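You operate a simulated robot arm through the tools that you are given. There is no shell and no other tool.

You are at the controls of a simulated robot arm. One attempt, no reset.

JOB
Rub the dried ink off the roller on the wash stand.
Fine: crank the patch to the top, throw the pawl on, use the blue rag wetted on the wash can, put the rag back, free the pawl. What is to be rubbed or washed off counts as gone when no trace of it is left.

The check looks at the end state, three seconds after you hand in, the way a careful person would. Anything else that was tipped, shoved, dropped, spilled or broken makes it a failure.

ROBOT AND FRAMES
A 7-joint arm with a two-finger parallel gripper, fixed in place. Base frame: the origin is at the foot of the arm, x ahead of it, y to its left, z up. Lengths are in m, angles in degrees, forces in N, time in s.
Its first joint turns from -132.0 to 132.0 degrees. Payload 3.91 kg.
The tool frame sits at the grasp point between the pads (the TCP): z along the fingers, y along the line on which they close. The tips reach 0.03 m beyond it. The gripper opens to 0.11 m. The fingers are 0.02 m wide and 0.01 m thick; the gripper's body (0.048 by 0.112 m) begins 0.055 m behind the TCP.
Orientation is that of the tool frame in the base frame, as a unit quaternion [w, x, y, z]. With the fingers straight down and closing along the base's y, the tool's x points along the base's -x, its y along +y and its z along -z.

CONTROLS
- The arm moves only by the tool arm_command. Its arguments are lists of equal length, an entry for each row: "turn": the turn, a rotation vector about the tool's x, y, z in rad, a list of three; "dp": the shift along the tool's x, y, z in m, a list of three; "jaw": the closure, from 0 (fully open) to 1 (shut). In form: {"turn": [[ax, ay, az], ...], "dp": [[x, y, z], ...], "jaw": [jaw, ...]}. A call has 1 to 20 rows; each row shifts and turns the commanded pose from where the row before left it, along the tool's axes as they then stand. Each row takes 0.2 s and may step no farther than 0.05 m and 8.6 degrees from the row before; otherwise, or with a gripper value out of range, the whole call is refused. A pose out of reach is approached as far as the arm can. The call stops where the force on the tool passes 60 N (or 10 N more than at its start, if that is more) or the arm is blocked; 0.2 s more then pass. Each finger travels about 0.108 m/s and halts on what it meets, pressing with about 26 N; the grip force reading is that of the motor and also rises with nothing between the fingers. The clock runs only during rows and for 0.2 s after the last one: add rows that do not move to give the fingers time. The reply holds the time, the measured pose of the TCP, the force on the tool along the base axes, the opening and the grip force, in the units named above and with some noise, with the torque about the TCP (base axes, N m) and any sound that the robot's microphone picked up.
- Cameras (640 x 400 px; columns grow to the right, rows downward): "scene" is fixed at [0.4063, -0.6467, 1.488]; the picture's right is [0.98, -0.19, 0.00], its down [-0.07, -0.36, -0.93] and it looks along [0.17, 0.91, -0.37] (base axes); focal length 372 px, centre (320, 200). "wrist" rides on the gripper at [0.072, 0.017, -0.103] in the tool frame; the picture's right is [-0.23, 0.97, 0.00], its down [-0.76, -0.18, -0.62] and it looks along [-0.61, -0.14, 0.78] (tool axes); focal length 222 px, centre (320, 200). There is no depth. A picture from a camera that has moved, and an enlarged one, comes with that camera's place and axes in the base frame and with its lens. The place of the scene camera against the robot may be out by one fixed shift of up to 0.012 m in any direction.
- get_image(camera): a new picture of that camera. No time passes.
- enlarge(camera, box): a new picture of the part [left, top, right, bottom] of that camera's present view, enlarged. No time passes.
- hand_in(): hands the job in; it is judged then, once.

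Places have to be worked out from the pictures, the camera data and where the tool is seen. Open the gripper and draw the arm clear of the work before you hand the job in, unless the task says otherwise.

The tools are called after "Call:" as a command line: name --argument value ..., lists and objects as JSON in quotes. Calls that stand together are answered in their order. arm_command: Moves the arm, as the interface text tells. Its arguments: {"type":"object","properties":{"turn":{"type":"array"},"dp":{"type":"array"},"jaw":{"type":"array"}},"required":["turn","dp","jaw"]} The other tools are called the same way: get_image (camera) takes a picture; enlarge (camera, box) takes an enlarged picture of a part of a camera's view; hand_in () hands the job in.

At the start:

```text
time_s: 0.0
tool_pos: [0.3238, 0.53, 1.2973]
orientation: [0.0, -0.001, 1.0, 0.0]
ft_force: [0.4, 0.9, -0.2]
wrist_torque: [0.02, 0.03, 0.02]
width: 0.11
grip_force: 0.0
```

scene: 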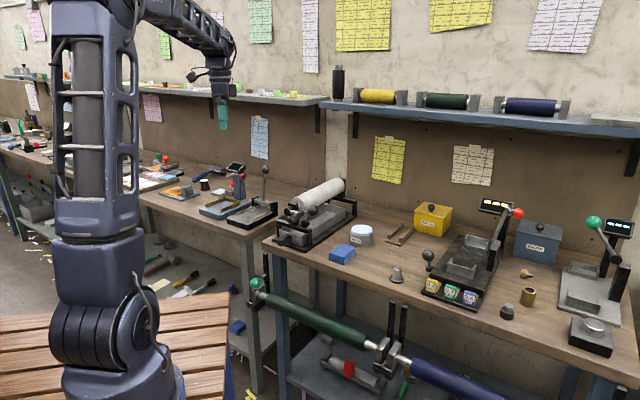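
wrist: 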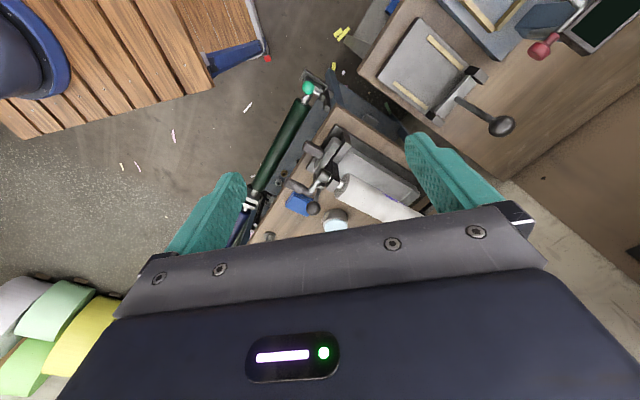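

The scene shows a roller on a stand, with a blue rag and a white-topped can next to it. I'll enlarge these areas to see the details.

Call:
enlarge --camera "scene" --box '[255, 165, 415, 265]'

Call:
enlarge --camera "wrist" --box '[240, 60, 440, 250]'

Call:
enlarge --camera "scene" --box '[370, 180, 640, 360]'

```text
4.00 times, centred on (335, 215) of scene
camera zoom: at [0.4063, -0.6467, 1.488], right [0.98, -0.19, 0.0], down [-0.07, -0.36, -0.93], along [0.17, 0.91, -0.37], focal length 1487 px, centre (260, 140)
```

zoom: 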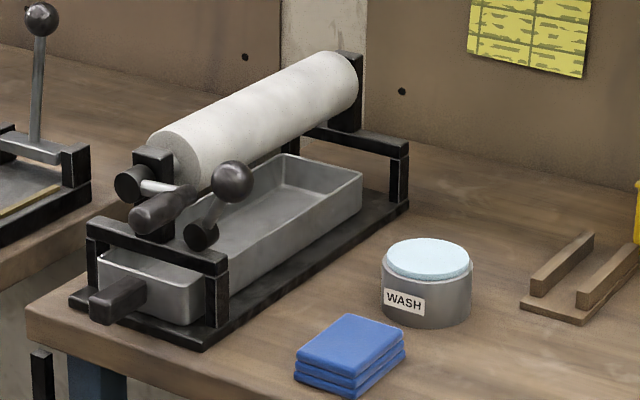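

```text
2.11 times, centred on (340, 155) of wrist
camera zoom: at [0.2499, 0.5479, 1.4013], right [0.23, 0.97, 0.0], down [0.76, -0.18, 0.62], along [0.61, -0.14, -0.78], focal length 468 px, centre (278, 295)
```

zoom: 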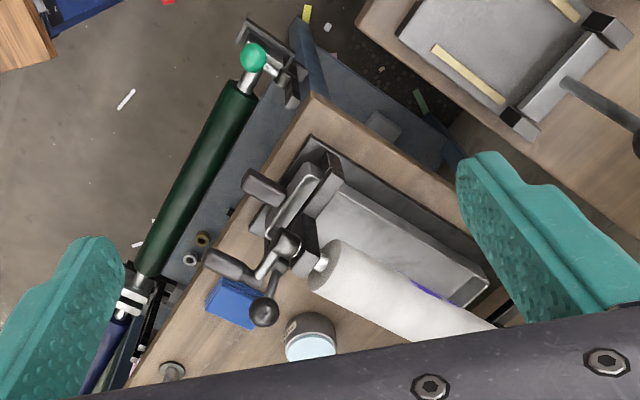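

```text
2.22 times, centred on (505, 270) of scene
camera zoom: at [0.4063, -0.6467, 1.488], right [0.98, -0.19, 0.0], down [-0.07, -0.36, -0.93], along [0.17, 0.91, -0.37], focal length 826 px, centre (-91, 44)
```

zoom: 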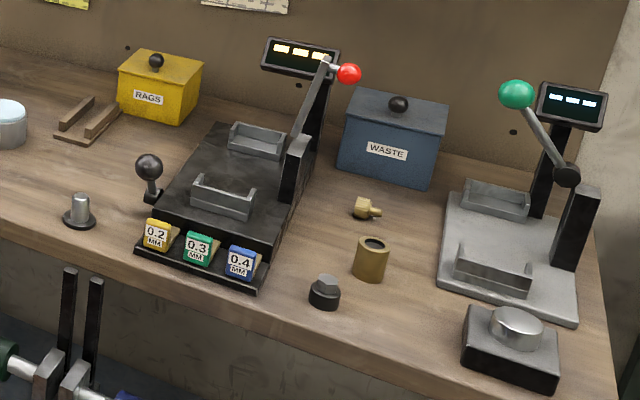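

The roller sits at roughly (0.55–0.7, 0.53–0.72, 0.985), pointing about 53° from base x. The ink patch shows on its far-left side. I'll turn the wrist in place so the camera looks along the roller, for a better view of the crank and pawl.

Call:
arm_command --turn '[[0, 0, -0.144], [0, 0, -0.144], [0, 0, -0.144], [0, 0, -0.144], [0, 0, -0.144], [0, 0, -0.144], [0, 0, -0.144]]' --dp '[[0, 0, 0], [0, 0, 0], [0, 0, 0], [0, 0, 0], [0, 0, 0], [0, 0, 0], [0, 0, 0]]' --jaw '[0, 0, 0, 0, 0, 0, 0]'

Call:
get_image --camera "wrist"

Call:
get_image --camera "scene"

```text
time_s: 1.6
tool_pos: [0.3236, 0.5303, 1.2973]
orientation: [-0.001, -0.484, 0.875, 0.0]
ft_force: [0.5, -0.1, 0.4]
wrist_torque: [-0.01, 0.01, -0.01]
width: 0.11
grip_force: 0.1
```

```text
taken
camera wrist: at [0.2699, 0.4785, 1.4018], right [-0.7, 0.71, 0.0], down [0.56, 0.55, 0.62], along [0.44, 0.44, -0.78], focal length 222 px, centre (320, 200)
```

wrist: 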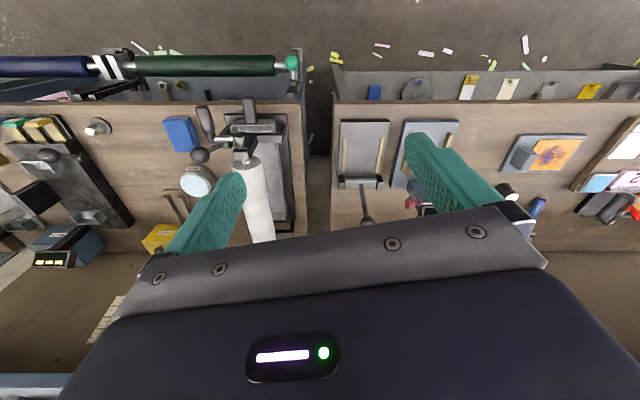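

```text
taken
```

scene: 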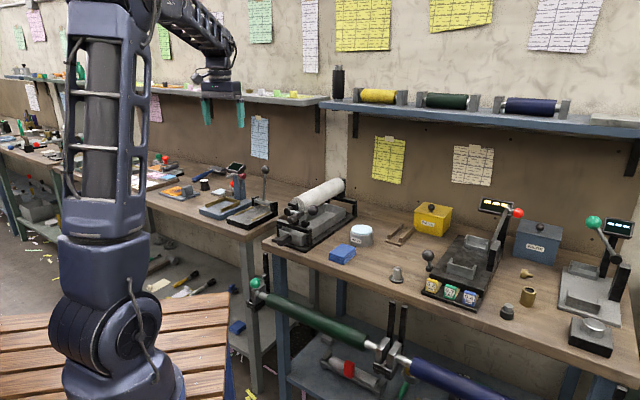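

The picture is upside-down in the sense that its top looks straight down, so the tool must sit over or behind things to see them. I'll enlarge this view of the stand.

Call:
enlarge --camera "wrist" --box '[140, 80, 330, 250]'

```text
2.35 times, centred on (235, 165) of wrist
camera zoom: at [0.2699, 0.4785, 1.4018], right [-0.7, 0.71, 0.0], down [0.56, 0.55, 0.62], along [0.44, 0.44, -0.78], focal length 523 px, centre (520, 282)
```

zoom: 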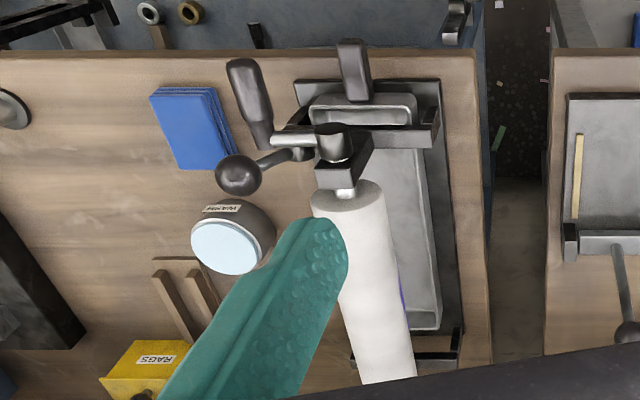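

I estimate the crank hub at about (0.51, 0.49, 0.98), with the roller axis at about 45°. I'll move to a viewpoint in front of the crank, with the tool tilted 30° toward it.

Call:
arm_command --turn '[[0, 0, 0.1125], [0, 0, 0.1125], [0, 0, 0], [0, 0, 0], [0, 0, 0], [0, 0, 0], [0, 0, 0], [0, -0.13, 0], [0, -0.13, 0], [0, -0.13, 0], [0, -0.13, 0], [0, 0, 0]]' --dp '[[0, 0, 0], [0, 0, 0], [0.0133, -0.032, 0.0294], [0.0133, -0.032, 0.0294], [0.0133, -0.032, 0.0294], [0.0133, -0.032, 0.0294], [0.0133, -0.032, 0.0294], [0, 0, 0], [0, 0, 0], [0, 0, 0], [0, 0, 0], [0, 0, 0]]' --jaw '[0, 0, 0, 0, 0, 0, 0, 0, 0, 0, 0, 0]'

Call:
get_image --camera "wrist"

Call:
get_image --camera "scene"

```text
time_s: 4.2
tool_pos: [0.389, 0.3713, 1.1513]
orientation: [0.239, -0.368, 0.893, 0.098]
ft_force: [-0.4, -1.0, -0.7]
wrist_torque: [0.02, 0.01, -0.02]
width: 0.11
grip_force: 0.0
```

```text
taken
camera wrist: at [0.2954, 0.3014, 1.2042], right [-0.55, 0.83, 0.11], down [0.37, 0.12, 0.92], along [0.75, 0.55, -0.38], focal length 222 px, centre (320, 200)
```

wrist: 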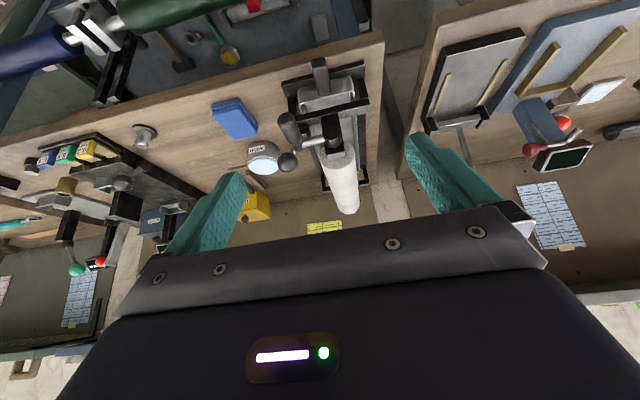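

```text
taken
```

scene: 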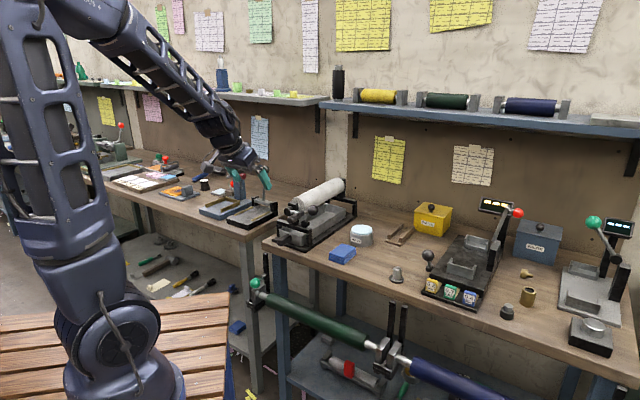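

Call:
enlarge --camera "wrist" --box '[190, 40, 390, 225]'

Call:
enlarge --camera "wrist" --box '[265, 50, 385, 130]'

Call:
enlarge --camera "wrist" --box '[265, 95, 385, 200]'

Call:
enlarge --camera "scene" --box '[270, 195, 340, 250]'

```text
2.16 times, centred on (290, 132) of wrist
camera zoom: at [0.2954, 0.3014, 1.2042], right [-0.55, 0.83, 0.11], down [0.37, 0.12, 0.92], along [0.75, 0.55, -0.38], focal length 480 px, centre (385, 346)
```

zoom: 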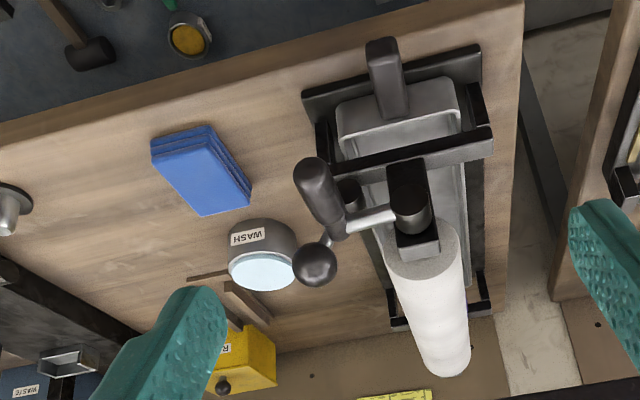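

```text
5.00 times, centred on (325, 90) of wrist
camera zoom: at [0.2954, 0.3014, 1.2042], right [-0.55, 0.83, 0.11], down [0.37, 0.12, 0.92], along [0.75, 0.55, -0.38], focal length 1111 px, centre (295, 750)
```

zoom: 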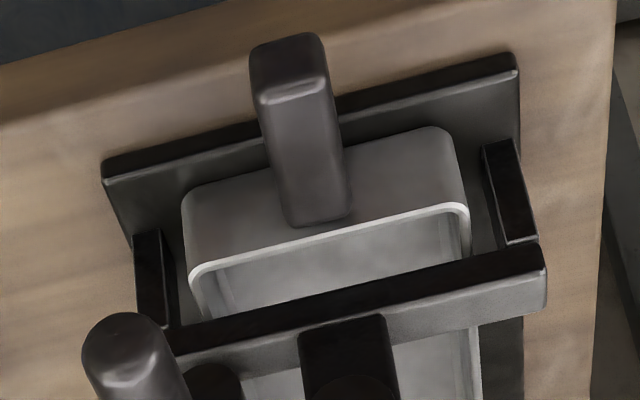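

```text
3.81 times, centred on (325, 148) of wrist
camera zoom: at [0.2954, 0.3014, 1.2042], right [-0.55, 0.83, 0.11], down [0.37, 0.12, 0.92], along [0.75, 0.55, -0.38], focal length 846 px, centre (301, 400)
```

zoom: 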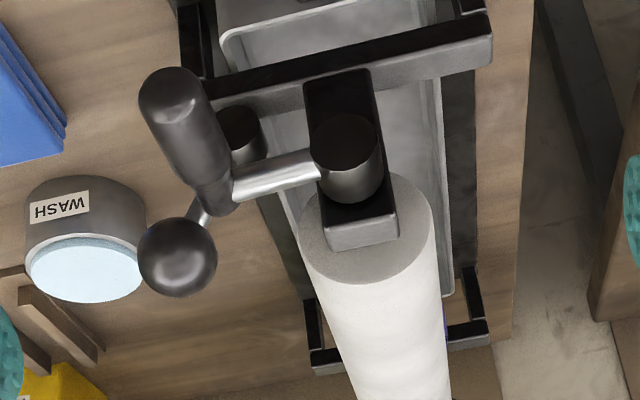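

```text
7.27 times, centred on (305, 222) of scene
camera zoom: at [0.4063, -0.6467, 1.488], right [0.98, -0.19, 0.0], down [-0.07, -0.36, -0.93], along [0.17, 0.91, -0.37], focal length 2703 px, centre (429, 36)
```

zoom: 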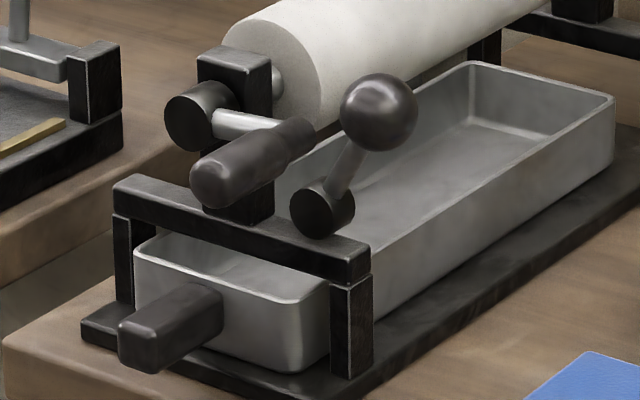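

I triangulated from the two wrist views:

| Part | Position |
|---|---|
| Crank handle, front end | (0.505, 0.416, 0.99) |
| Crank handle, inner end | (0.542, 0.453, 0.995) |
| Hub | (0.512, 0.495, 0.985) |
| Pawl ball | (0.585, 0.453, 1.0) |

I'll hover about 8 cm back from the handle, half-closed, and check the alignment.

Call:
arm_command --turn '[[0, 0, 0], [0, 0, 0], [0, 0, 0], [0, 0, 0], [0, 0, 0]]' --dp '[[-0.008, -0.0124, 0.0292], [-0.008, -0.0124, 0.0292], [-0.008, -0.0124, 0.0292], [-0.008, -0.0124, 0.0292], [0, 0, 0]]' --jaw '[0.2, 0.4, 0.5, 0.5, 0.5]'

Call:
get_image --camera "wrist"

Call:
enlarge --camera "scene" --box '[240, 150, 400, 260]'

```text
time_s: 5.4
tool_pos: [0.4842, 0.397, 1.0651]
orientation: [0.237, -0.369, 0.893, 0.098]
ft_force: [-0.3, 0.0, 0.1]
wrist_torque: [0.01, -0.01, -0.03]
width: 0.0552
grip_force: 0.0
```

```text
taken
camera wrist: at [0.391, 0.3276, 1.1185], right [-0.55, 0.83, 0.11], down [0.37, 0.12, 0.92], along [0.75, 0.55, -0.38], focal length 222 px, centre (320, 200)
```

wrist: 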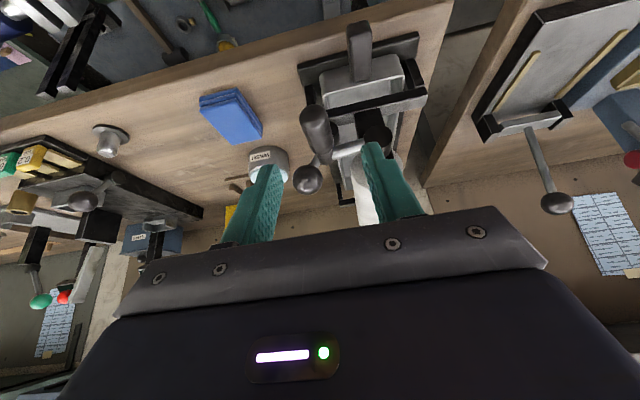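

```text
3.64 times, centred on (320, 205) of scene
camera zoom: at [0.4063, -0.6467, 1.488], right [0.98, -0.19, 0.0], down [-0.07, -0.36, -0.93], along [0.17, 0.91, -0.37], focal length 1352 px, centre (320, 182)
```

zoom: 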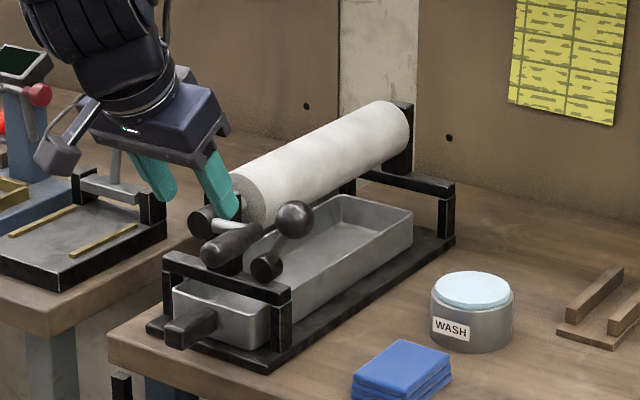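

The handle appears at column ~318 near row 132, which matches my estimate. I'm moving in along the finger direction and closing on the handle.

Call:
arm_command --turn '[[0, 0, 0], [0, 0, 0], [0, 0, 0], [0, 0, 0], [0, 0, 0], [0, 0, 0], [0, 0, 0], [0, 0, 0]]' --dp '[[0, 0, 0.02], [0, -0.001, 0.02], [0, 0, 0.02], [0, 0, 0.019], [0, 0, 0], [0, 0, 0], [0, 0, 0], [0, 0, 0]]' --jaw '[0.5, 0.5, 0.5, 0.5, 0.5, 1, 1, 1]'

Call:
get_image --camera "wrist"

Call:
enlarge --camera "scene" --box '[260, 180, 360, 250]'

```text
time_s: 7.2
tool_pos: [0.5136, 0.4222, 0.9996]
orientation: [0.236, -0.368, 0.894, 0.097]
ft_force: [19.2, -17.7, -2.7]
wrist_torque: [-0.19, -0.54, 0.07]
width: 0.0231
grip_force: 45.1
```

```text
taken
camera wrist: at [0.4197, 0.3538, 1.0522], right [-0.55, 0.83, 0.11], down [0.37, 0.12, 0.92], along [0.75, 0.54, -0.38], focal length 222 px, centre (320, 200)
```

wrist: 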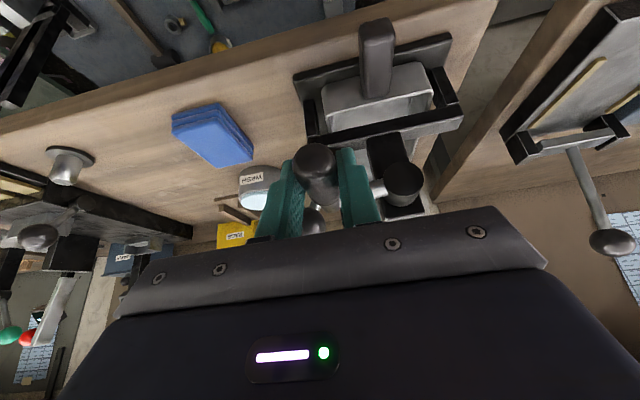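

```text
5.71 times, centred on (310, 215) of scene
camera zoom: at [0.4063, -0.6467, 1.488], right [0.98, -0.19, 0.0], down [-0.07, -0.36, -0.93], along [0.17, 0.91, -0.37], focal length 2124 px, centre (377, 114)
```

zoom: 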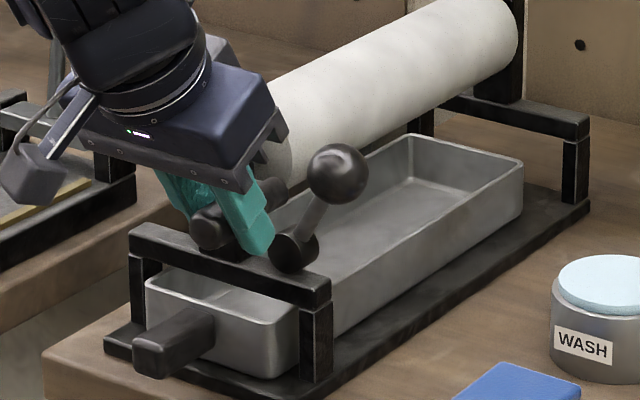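

I have the handle gripped at a width of 0.023, with a small sideways preload. I'll shift about 1 mm toward +r to relieve it, then crank the first 20° downward, which is clockwise from the front, and check the force.

Call:
arm_command --turn '[[0, 0, 0], [0, 0, 0], [0, 0, 0], [0, 0, 0], [0, 0, 0], [0, 0, 0]]' --dp '[[0, -0.0015, 0], [0.0022, 0.0002, 0.0039], [0.0022, 0.0006, 0.0039], [0.0022, 0.001, 0.0039], [0.0022, 0.0013, 0.0038], [0, 0, 0]]' --jaw '[1, 1, 1, 1, 1, 1]'

Call:
get_image --camera "wrist"

Call:
enlarge --camera "scene" --box '[260, 180, 360, 250]'

```text
time_s: 8.6
tool_pos: [0.5118, 0.4242, 0.9799]
orientation: [0.237, -0.369, 0.893, 0.098]
ft_force: [7.8, -33.7, -4.3]
wrist_torque: [-0.3, 0.27, 0.41]
width: 0.0238
grip_force: 45.1
```

```text
taken
camera wrist: at [0.4189, 0.3547, 1.033], right [-0.55, 0.83, 0.11], down [0.38, 0.12, 0.92], along [0.75, 0.54, -0.38], focal length 222 px, centre (320, 200)
```

wrist: 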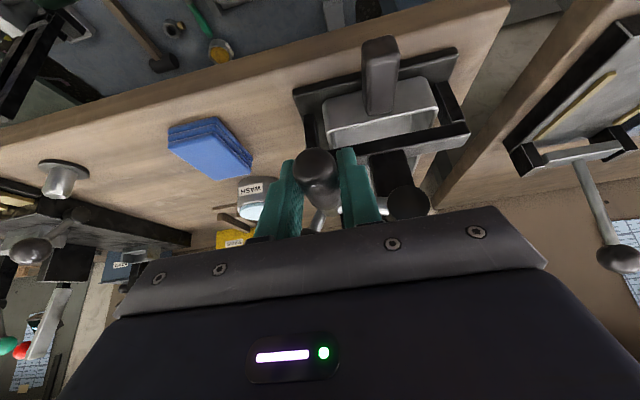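

```text
5.71 times, centred on (310, 215) of scene
camera zoom: at [0.4063, -0.6467, 1.488], right [0.98, -0.19, 0.0], down [-0.07, -0.36, -0.93], along [0.17, 0.91, -0.37], focal length 2124 px, centre (377, 114)
```

zoom: 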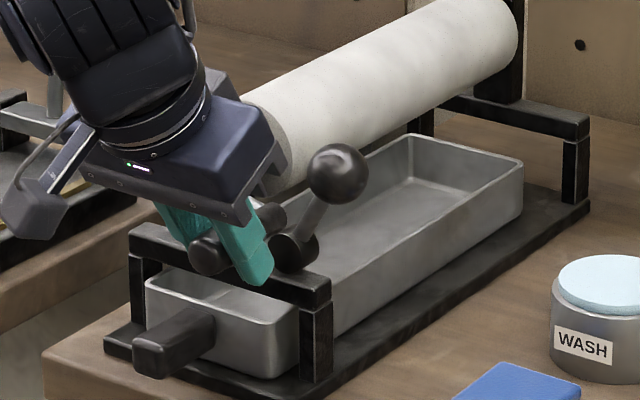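

The crank turns, and the side force shows the handle started slightly above horizontal. I'll correct by about 3 mm in +r, back off slightly in u, and carry on along the arc.

Call:
arm_command --turn '[[0, 0, 0], [0, 0, 0], [0, 0, 0], [0, 0, 0]]' --dp '[[0.0013, -0.0028, -0.0008], [0.002, 0.0012, 0.0034], [0.002, 0.0012, 0.0034], [0, 0, 0]]' --jaw '[1, 1, 1, 1]'

Call:
enlarge --camera "wrist" --box '[240, 100, 440, 240]'

Call:
enlarge --camera "scene" --box '[280, 200, 330, 240]'

```text
time_s: 9.6
tool_pos: [0.5127, 0.424, 0.9717]
orientation: [0.239, -0.369, 0.893, 0.099]
ft_force: [0.1, -0.6, 5.7]
wrist_torque: [0.65, -0.22, 0.58]
width: 0.0238
grip_force: 44.6
```

```text
2.86 times, centred on (340, 170) of wrist
camera zoom: at [0.4178, 0.3556, 1.0252], right [-0.55, 0.83, 0.11], down [0.37, 0.12, 0.92], along [0.75, 0.55, -0.38], focal length 635 px, centre (263, 286)
```

zoom: 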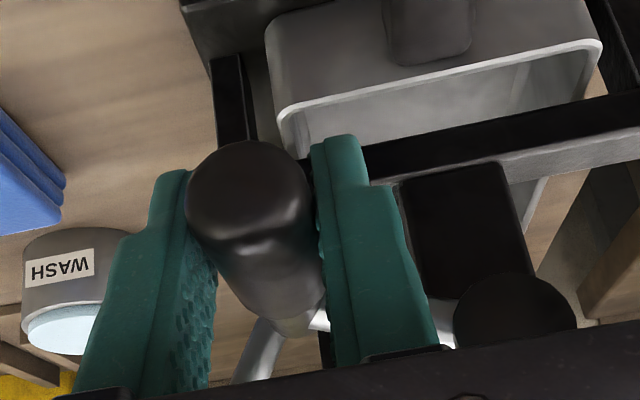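

```text
10.00 times, centred on (305, 220) of scene
camera zoom: at [0.4063, -0.6467, 1.488], right [0.98, -0.19, 0.0], down [-0.07, -0.36, -0.93], along [0.17, 0.91, -0.37], focal length 3717 px, centre (470, 0)
```

zoom: 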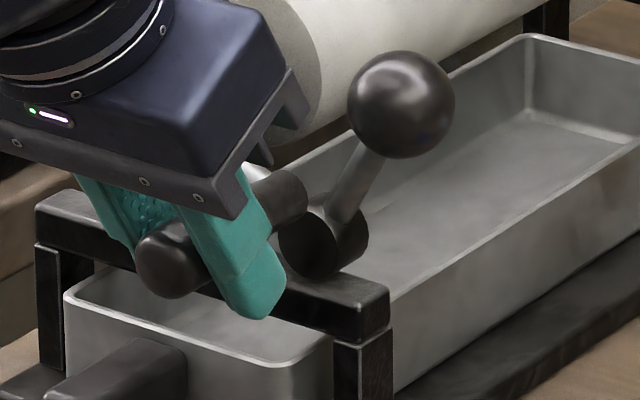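

The forces are near zero, so the crank follows the arc, at about 24° below horizontal now. I'll continue to about 44°.

Call:
arm_command --turn '[[0, 0, 0], [0, 0, 0], [0, 0, 0], [0, 0, 0], [0, 0, 0]]' --dp '[[0.002, 0.0019, 0.0034], [0.002, 0.0025, 0.0034], [0.0018, 0.0027, 0.0031], [0.0017, 0.003, 0.003], [0, 0, 0]]' --jaw '[1, 1, 1, 1, 1]'

Call:
enlarge --camera "scene" --box '[270, 170, 360, 250]'

```text
time_s: 10.8
tool_pos: [0.5063, 0.4297, 0.9559]
orientation: [0.238, -0.369, 0.893, 0.098]
ft_force: [23.0, -0.1, -1.0]
wrist_torque: [0.86, -0.25, 0.5]
width: 0.0231
grip_force: 44.9
```

```text
5.00 times, centred on (315, 210) of scene
camera zoom: at [0.4063, -0.6467, 1.488], right [0.98, -0.19, 0.0], down [-0.07, -0.36, -0.93], along [0.17, 0.91, -0.37], focal length 1858 px, centre (345, 150)
```

zoom: 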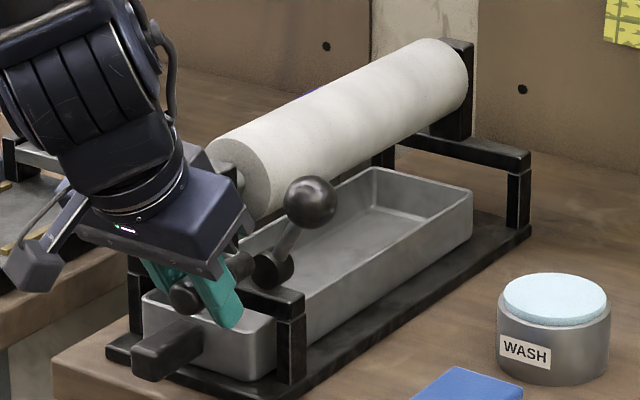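

A sliver of purple ink now shows at the roller's upper-left edge, so this is the right direction. I'll continue to about 63°.

Call:
arm_command --turn '[[0, 0, 0], [0, 0, 0], [0, 0, 0], [0, 0, 0], [0, 0, 0]]' --dp '[[0.0005, 0.002, 0.0029], [0.0014, 0.0032, 0.0024], [0.0011, 0.0035, 0.0019], [0.0011, 0.0035, 0.0019], [0, 0, 0]]' --jaw '[1, 1, 1, 1, 1]'

Call:
enlarge --camera "scene" --box '[270, 170, 360, 250]'

```text
time_s: 12.0
tool_pos: [0.4985, 0.4389, 0.9446]
orientation: [0.237, -0.369, 0.893, 0.097]
ft_force: [20.6, -18.5, -35.6]
wrist_torque: [-0.1, 0.08, 0.55]
width: 0.0242
grip_force: 45.3
```

```text
5.00 times, centred on (315, 210) of scene
camera zoom: at [0.4063, -0.6467, 1.488], right [0.98, -0.19, 0.0], down [-0.07, -0.36, -0.93], along [0.17, 0.91, -0.37], focal length 1858 px, centre (345, 150)
```

zoom: 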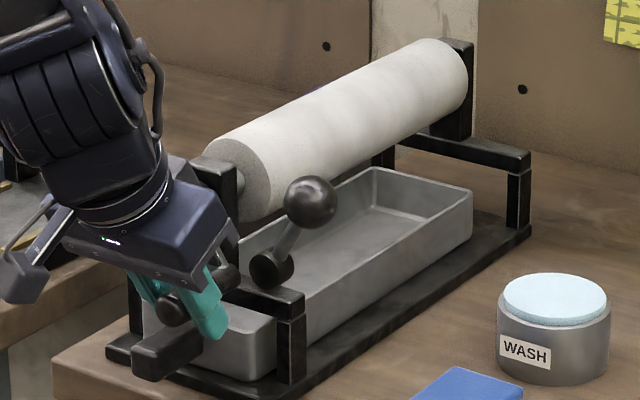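

The force points outward along the crank, so the true radius is a little larger than I assumed. The purple sliver isn't obvious any more, so I'll look at the roller more closely.

Call:
enlarge --camera "scene" --box '[300, 172, 350, 215]'

Call:
get_image --camera "wrist"

```text
9.30 times, centred on (325, 194) of scene
camera zoom: at [0.4063, -0.6467, 1.488], right [0.98, -0.19, 0.0], down [-0.07, -0.36, -0.93], along [0.17, 0.91, -0.37], focal length 3458 px, centre (274, 260)
```

zoom: 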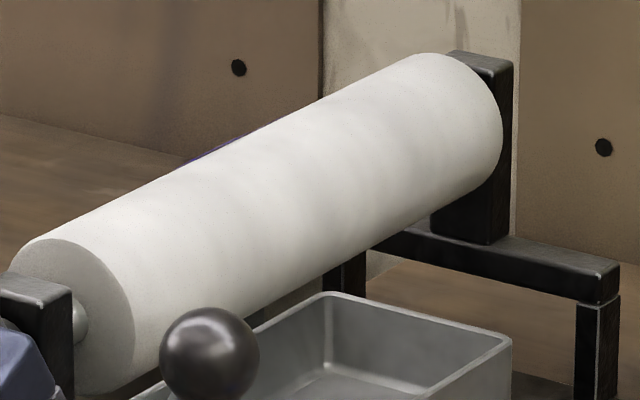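

```text
taken
camera wrist: at [0.4035, 0.3697, 0.9983], right [-0.55, 0.83, 0.11], down [0.38, 0.12, 0.92], along [0.75, 0.54, -0.38], focal length 222 px, centre (320, 200)
```

wrist: 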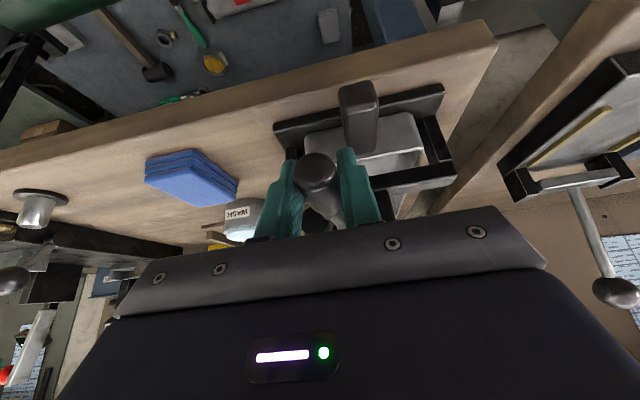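

The TCP has traced a circle of about 0.054 m radius around z = 0.989, so the crank is at about 56° now. A faint purple trace shows at the roller's upper silhouette. I'll continue to 75° on the corrected arc.

Call:
arm_command --turn '[[0, 0, 0], [0, 0, 0], [0, 0, 0], [0, 0, 0], [0, 0, 0]]' --dp '[[0.0018, 0.0025, 0.0032], [0.0018, 0.0025, 0.0032], [0.0008, 0.0045, 0.0014], [0.0008, 0.0045, 0.0014], [0, 0, 0]]' --jaw '[1, 1, 1, 1, 1]'

Call:
enlarge --camera "scene" --box '[300, 172, 350, 215]'

Call:
enlarge --camera "scene" --box '[270, 200, 330, 250]'

```text
time_s: 13.2
tool_pos: [0.4879, 0.4503, 0.9371]
orientation: [0.238, -0.368, 0.893, 0.098]
ft_force: [-1.6, -10.2, 11.5]
wrist_torque: [0.81, -0.16, 0.02]
width: 0.0229
grip_force: 44.6
```

```text
9.30 times, centred on (325, 194) of scene
camera zoom: at [0.4063, -0.6467, 1.488], right [0.98, -0.19, 0.0], down [-0.07, -0.36, -0.93], along [0.17, 0.91, -0.37], focal length 3458 px, centre (274, 260)
```

zoom: 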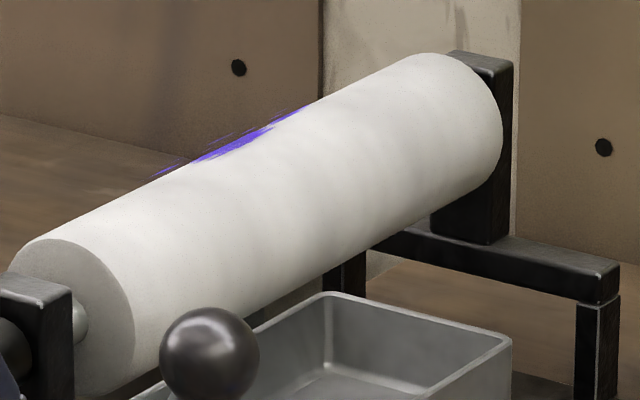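

```text
8.00 times, centred on (300, 225) of scene
camera zoom: at [0.4063, -0.6467, 1.488], right [0.98, -0.19, 0.0], down [-0.07, -0.36, -0.93], along [0.17, 0.91, -0.37], focal length 2974 px, centre (480, 0)
```

zoom: 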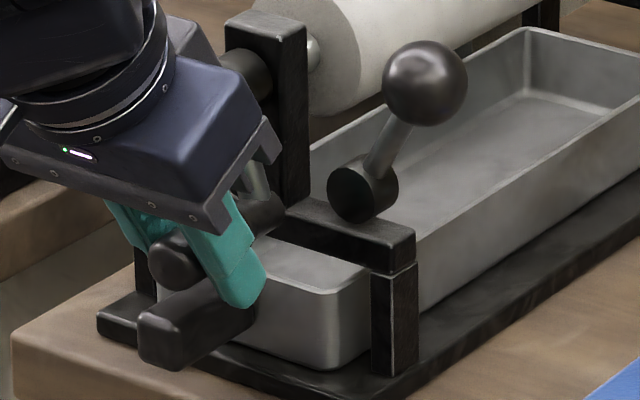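

The purple patch is now coming over the top edge, with the crank at about 75° and the forces low. I'll continue through the bottom to about 105°.

Call:
arm_command --turn '[[0, 0, 0], [0, 0, 0], [0, 0, 0], [0, 0, 0], [0, 0, 0], [0, 0, 0], [0, 0, 0]]' --dp '[[0.0005, 0.0047, 0.0009], [0.0005, 0.0047, 0.0009], [0, 0.0047, 0], [0, 0.0047, 0], [-0.0004, 0.0047, -0.0007], [-0.0004, 0.0047, -0.0007], [0, 0, 0]]' --jaw '[1, 1, 1, 1, 1, 1, 1]'

Call:
enlarge --camera "scene" --box '[300, 172, 350, 215]'

Call:
enlarge --camera "scene" --box '[270, 200, 330, 250]'

```text
time_s: 14.8
tool_pos: [0.4655, 0.4698, 0.9346]
orientation: [0.237, -0.369, 0.893, 0.099]
ft_force: [-2.6, 2.4, -0.5]
wrist_torque: [-0.19, -0.06, 0.23]
width: 0.0233
grip_force: 45.5
```

```text
9.30 times, centred on (325, 194) of scene
camera zoom: at [0.4063, -0.6467, 1.488], right [0.98, -0.19, 0.0], down [-0.07, -0.36, -0.93], along [0.17, 0.91, -0.37], focal length 3458 px, centre (274, 260)
```

zoom: 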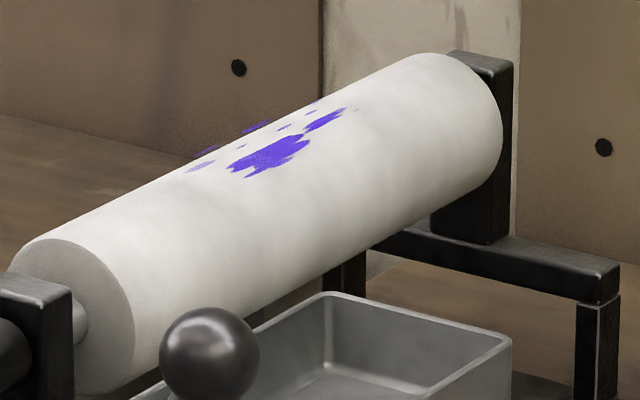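

```text
8.00 times, centred on (300, 225) of scene
camera zoom: at [0.4063, -0.6467, 1.488], right [0.98, -0.19, 0.0], down [-0.07, -0.36, -0.93], along [0.17, 0.91, -0.37], focal length 2974 px, centre (480, 0)
```

zoom: 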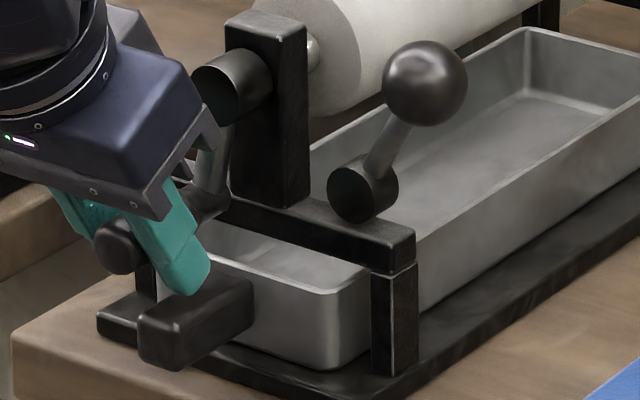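

The patch is now near the top of the roller, and the forces are about zero. I'll open the jaws, back straight out from the handle, and view the roller from above to judge the patch centre.

Call:
arm_command --turn '[[0, 0, 0], [0, 0, 0], [0, 0, 0], [0, 0, 0], [0, 0, 0], [0, 0, 0], [0, 0, 0]]' --dp '[[0, 0, 0], [0, 0, 0], [0, 0, -0.01], [0, 0, -0.02], [0, 0, -0.03], [0, 0, -0.04], [0, 0, -0.04]]' --jaw '[0.6, 0.55, 0.55, 0.55, 0.55, 0.55, 0.55]'

Call:
get_image --camera "wrist"

Call:
enlarge --camera "scene" --box '[265, 172, 355, 250]'

```text
time_s: 16.4
tool_pos: [0.4166, 0.4203, 1.0571]
orientation: [0.238, -0.369, 0.893, 0.098]
ft_force: [-0.1, -0.4, 0.2]
wrist_torque: [-0.02, 0.03, -0.01]
width: 0.0497
grip_force: 0.1
```

```text
taken
camera wrist: at [0.3226, 0.3515, 1.1106], right [-0.55, 0.83, 0.11], down [0.37, 0.12, 0.92], along [0.75, 0.55, -0.38], focal length 222 px, centre (320, 200)
```

wrist: 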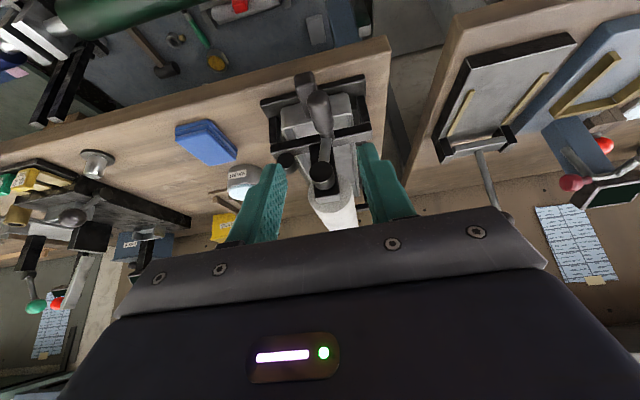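

```text
5.13 times, centred on (310, 211) of scene
camera zoom: at [0.4063, -0.6467, 1.488], right [0.98, -0.19, 0.0], down [-0.07, -0.36, -0.93], along [0.17, 0.91, -0.37], focal length 1906 px, centre (371, 144)
```

zoom: 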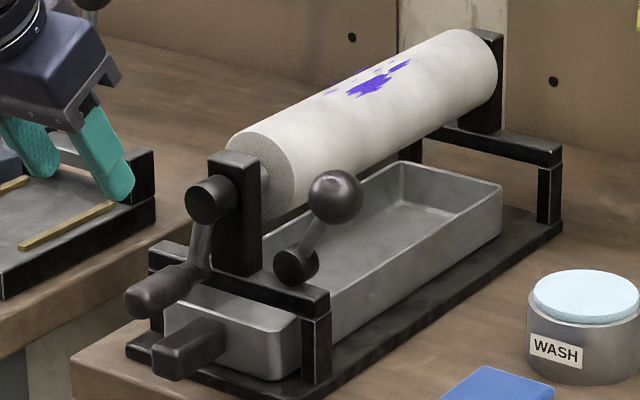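

I'll go upright and rise over the roller, opening the jaws so they don't hide the patch.

Call:
arm_command --turn '[[0, 0.13, 0], [0, 0.13, 0], [0, 0.13, 0], [0, 0.13, 0], [0, 0, 0], [0, 0, 0], [0, 0, 0], [0, 0, 0], [0, 0, 0], [0, 0, 0], [0, 0, 0]]' --dp '[[0, 0, 0], [0, 0, 0], [0, 0, 0], [0, 0, 0], [-0.038, -0.0006, -0.0238], [-0.038, -0.0006, -0.0238], [-0.038, -0.0006, -0.0238], [-0.038, -0.0006, -0.0238], [-0.038, -0.0006, -0.0238], [-0.038, -0.0006, -0.0238], [0, 0, 0]]' --jaw '[0.5, 0.4, 0.3, 0.2, 0, 0, 0, 0, 0, 0, 0]'

Call:
get_image --camera "wrist"

Call:
enlarge --camera "wrist" --box '[200, 0, 440, 200]'

```text
time_s: 18.8
tool_pos: [0.5823, 0.58, 1.1982]
orientation: [0.0, -0.381, 0.924, 0.0]
ft_force: [0.7, 0.3, -0.2]
wrist_torque: [-0.04, 0.0, 0.02]
width: 0.1096
grip_force: 0.1
```

```text
taken
camera wrist: at [0.5176, 0.5408, 1.3008], right [-0.53, 0.85, 0.0], down [0.67, 0.41, 0.62], along [0.53, 0.33, -0.78], focal length 222 px, centre (320, 200)
```

wrist: 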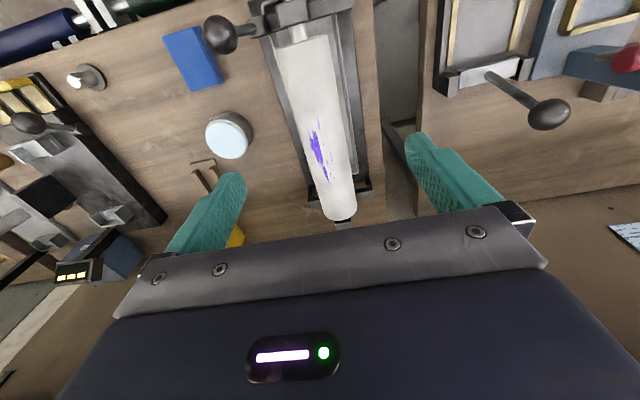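

```text
2.00 times, centred on (320, 100) of wrist
camera zoom: at [0.5176, 0.5408, 1.3008], right [-0.53, 0.85, 0.0], down [0.67, 0.41, 0.62], along [0.53, 0.33, -0.78], focal length 444 px, centre (320, 400)
```

zoom: 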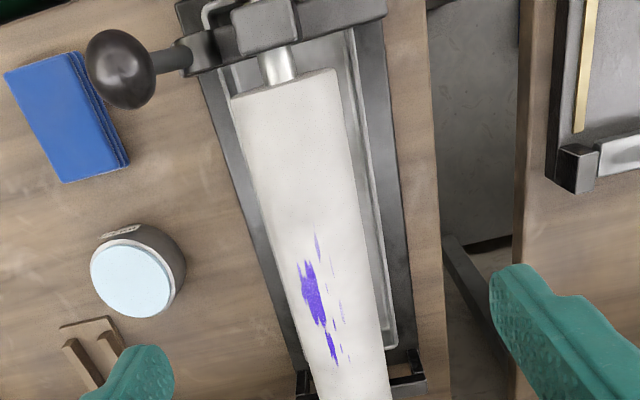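

From above, the patch spans about −5° to +40° past the top on the pawl side, so its centre is about 18° too far. I'll retrace to the handle, grip it again and crank back about 18°.

Call:
arm_command --turn '[[0, 0, 0], [0, 0, 0], [0, 0, 0], [0, 0, 0], [0, 0, 0], [0, 0, 0], [0, -0.13, 0], [0, -0.13, 0], [0, -0.13, 0], [0, -0.13, 0], [0, 0, 0]]' --dp '[[0.038, 0.0006, 0.0238], [0.038, 0.0006, 0.0238], [0.038, 0.0006, 0.0238], [0.038, 0.0006, 0.0238], [0.038, 0.0006, 0.0238], [0.038, 0.0006, 0.0238], [0, 0, 0], [0, 0, 0], [0, 0, 0], [0, 0, 0], [0, 0, 0]]' --jaw '[0, 0, 0, 0, 0, 0, 0.55, 0.55, 0.55, 0.55, 0.55]'

Call:
get_image --camera "wrist"

```text
time_s: 21.2
tool_pos: [0.4176, 0.419, 1.0568]
orientation: [0.239, -0.368, 0.893, 0.098]
ft_force: [0.3, -1.1, 0.0]
wrist_torque: [0.0, -0.01, 0.03]
width: 0.0496
grip_force: 0.0
```

```text
taken
camera wrist: at [0.3234, 0.3511, 1.111], right [-0.55, 0.83, 0.11], down [0.37, 0.12, 0.92], along [0.75, 0.55, -0.38], focal length 222 px, centre (320, 200)
```

wrist: 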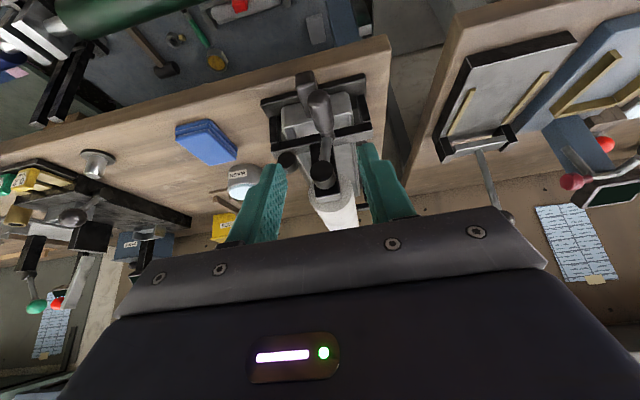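

I'm back at the retreat pose with the handle in line. I'll go in the same 0.14 m, grip, and turn back 16.5 mm of arc.

Call:
arm_command --turn '[[0, 0, 0], [0, 0, 0], [0, 0, 0], [0, 0, 0], [0, 0, 0], [0, 0, 0], [0, 0, 0], [0, 0, 0], [0, 0, 0], [0, 0, 0], [0, 0, 0], [0, 0, 0]]' --dp '[[0, 0, 0.04], [0, 0, 0.04], [0, 0, 0.03], [0, 0, 0.02], [0, 0, 0.01], [0, 0, 0], [0, 0, 0], [0.0002, -0.0041, 0.0003], [0.0002, -0.0041, 0.0003], [0, -0.0041, 0], [0, -0.0042, 0], [0, 0, 0]]' --jaw '[0.55, 0.55, 0.55, 0.55, 0.55, 1, 1, 1, 1, 1, 1, 1]'

Call:
enlarge --camera "scene" --box '[265, 172, 355, 250]'

```text
time_s: 23.8
tool_pos: [0.4791, 0.457, 0.9325]
orientation: [0.237, -0.369, 0.894, 0.098]
ft_force: [-11.0, -8.0, -2.0]
wrist_torque: [-0.4, 0.12, 0.56]
width: 0.0236
grip_force: 44.9
```

```text
5.13 times, centred on (310, 211) of scene
camera zoom: at [0.4063, -0.6467, 1.488], right [0.98, -0.19, 0.0], down [-0.07, -0.36, -0.93], along [0.17, 0.91, -0.37], focal length 1906 px, centre (371, 144)
```

zoom: 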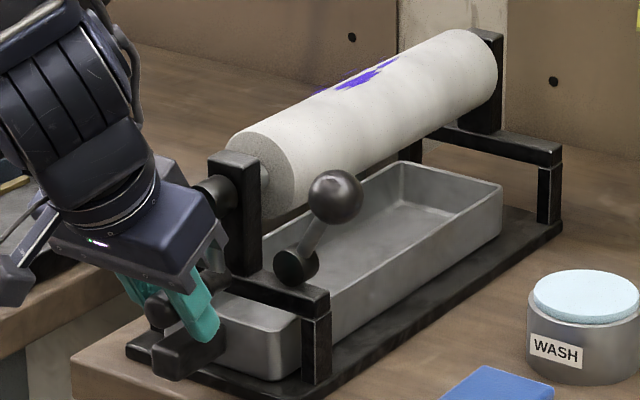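

It turned back about 19°. Now I'll release, retreat the same way and view from above.

Call:
arm_command --turn '[[0, 0, 0], [0, 0, 0], [0, 0, 0], [0, 0, 0], [0, 0, 0], [0, 0, 0], [0, 0, 0], [0, 0.13, 0], [0, 0.13, 0], [0, 0.13, 0], [0, 0.13, 0], [0, 0, 0], [0, 0, 0], [0, 0, 0], [0, 0, 0], [0, 0, 0], [0, 0, 0], [0, 0, 0]]' --dp '[[0, 0, 0], [0, 0, 0], [0, 0, -0.01], [0, 0, -0.02], [0, 0, -0.03], [0, 0, -0.04], [0, 0, -0.04], [0, 0, 0], [0, 0, 0], [0, 0, 0], [0, 0, 0], [-0.038, 0.0012, -0.0238], [-0.038, 0.0012, -0.0238], [-0.038, 0.0012, -0.0238], [-0.038, 0.0012, -0.0238], [-0.038, 0.0012, -0.0238], [-0.038, 0.0012, -0.0238], [0, 0, 0]]' --jaw '[0.6, 0.55, 0.55, 0.55, 0.55, 0.55, 0.55, 0.4, 0.3, 0.2, 0, 0, 0, 0, 0, 0, 0, 0]'

Call:
enlarge --camera "wrist" --box '[200, 0, 440, 200]'

Call:
enlarge --camera "scene" --box '[265, 172, 355, 250]'

```text
time_s: 27.6
tool_pos: [0.5855, 0.5732, 1.1989]
orientation: [-0.001, -0.381, 0.924, 0.0]
ft_force: [0.0, 0.6, -0.5]
wrist_torque: [0.04, 0.04, 0.0]
width: 0.11
grip_force: 0.1
```

```text
2.00 times, centred on (320, 100) of wrist
camera zoom: at [0.5216, 0.5335, 1.302], right [-0.53, 0.85, 0.0], down [0.67, 0.41, 0.62], along [0.53, 0.33, -0.78], focal length 444 px, centre (320, 400)
```

zoom: 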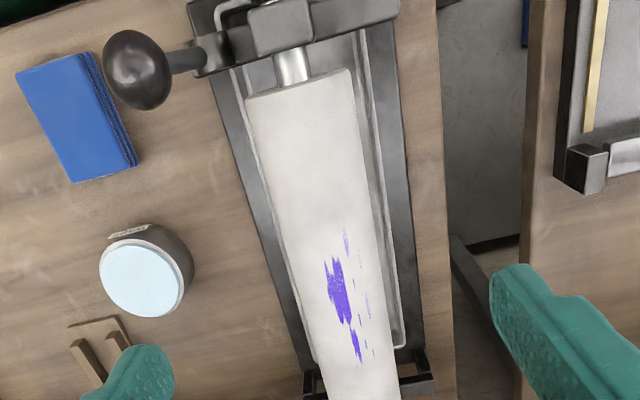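

```text
5.13 times, centred on (310, 211) of scene
camera zoom: at [0.4063, -0.6467, 1.488], right [0.98, -0.19, 0.0], down [-0.07, -0.36, -0.93], along [0.17, 0.91, -0.37], focal length 1906 px, centre (371, 144)
```

zoom: 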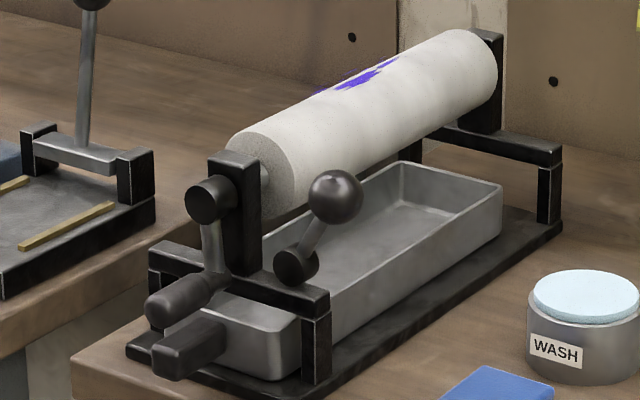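

The main blob is now within a few degrees of the top. Next is the pawl, with its ball at (0.584, 0.453, 0.999). I'll shut the fingers and lower them on the outer side of the ball at about (0.616, 0.422).

Call:
arm_command --turn '[[0, 0, 0], [0, 0, 0], [0, 0, 0], [0, 0, 0], [0, 0, 0], [0, 0, 0], [0, 0, 0], [0, 0, 0], [0, 0, 0]]' --dp '[[0.0213, -0.0322, 0.0122], [0.0213, -0.0322, 0.0122], [0.0213, -0.0322, 0.0122], [0.0213, -0.0322, 0.0122], [0, 0, 0.03], [0, 0, 0.03], [0, 0, 0.03], [0, 0, 0.02], [0, 0, 0]]' --jaw '[0.3, 0.6, 0.9, 1, 1, 1, 1, 1, 1]'

Call:
get_image --camera "wrist"

Call:
enlarge --camera "scene" --box '[265, 172, 355, 250]'

```text
time_s: 29.6
tool_pos: [0.6168, 0.4219, 1.0383]
orientation: [0.0, -0.382, 0.924, 0.001]
ft_force: [0.1, -0.4, -0.4]
wrist_torque: [-0.02, 0.01, 0.0]
width: 0.0
grip_force: 26.2
```

```text
taken
camera wrist: at [0.5513, 0.3822, 1.1418], right [-0.53, 0.85, 0.0], down [0.66, 0.41, 0.62], along [0.53, 0.33, -0.78], focal length 222 px, centre (320, 200)
```

wrist: 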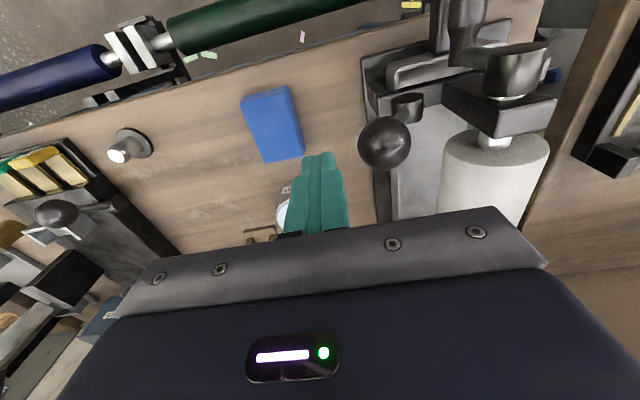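

```text
5.13 times, centred on (310, 211) of scene
camera zoom: at [0.4063, -0.6467, 1.488], right [0.98, -0.19, 0.0], down [-0.07, -0.36, -0.93], along [0.17, 0.91, -0.37], focal length 1906 px, centre (371, 144)
```

zoom: 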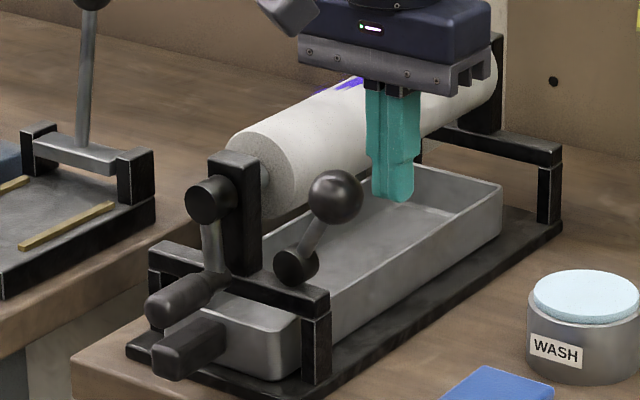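

The fingertips are beside the ball. I'll descend so the flat of the fingers meets the ball's equator, then push slowly toward the roller side and watch force and sound.

Call:
arm_command --turn '[[0, 0, 0], [0, 0, 0], [0, 0, 0], [0, 0, 0], [0, 0, 0], [0, 0, 0], [0, 0, 0], [0, 0, 0]]' --dp '[[0, 0, 0.014], [0, 0.0125, 0], [0, 0.004, 0], [0, 0.004, 0], [0, 0.004, 0], [0, 0.004, 0], [0, 0.004, 0], [0, 0, 0]]' --jaw '[1, 1, 1, 1, 1, 1, 1, 1]'

Call:
get_image --camera "wrist"

Call:
enlarge --camera "scene" --box '[265, 172, 355, 250]'

```text
time_s: 31.4
tool_pos: [0.5936, 0.446, 1.0247]
orientation: [0.0, -0.382, 0.924, 0.0]
ft_force: [-0.2, -0.1, 0.2]
wrist_torque: [-0.03, 0.0, 0.0]
width: 0.0
grip_force: 26.2
```

```text
taken
camera wrist: at [0.5285, 0.4068, 1.1293], right [-0.53, 0.85, 0.0], down [0.67, 0.41, 0.62], along [0.53, 0.33, -0.78], focal length 222 px, centre (320, 200)
```

wrist: 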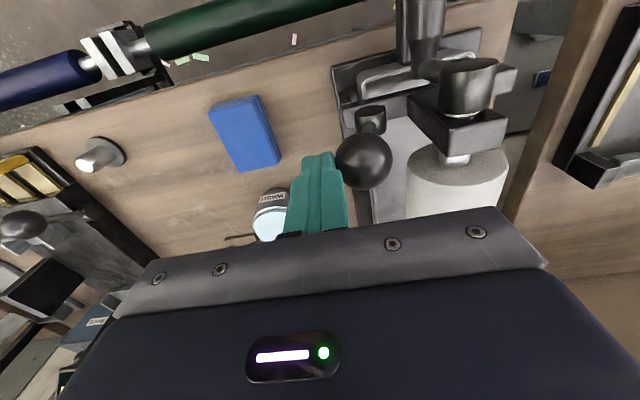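

```text
5.13 times, centred on (310, 211) of scene
camera zoom: at [0.4063, -0.6467, 1.488], right [0.98, -0.19, 0.0], down [-0.07, -0.36, -0.93], along [0.17, 0.91, -0.37], focal length 1906 px, centre (371, 144)
```

zoom: 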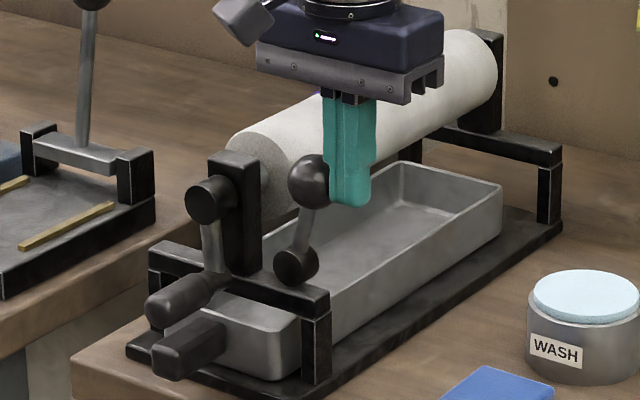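

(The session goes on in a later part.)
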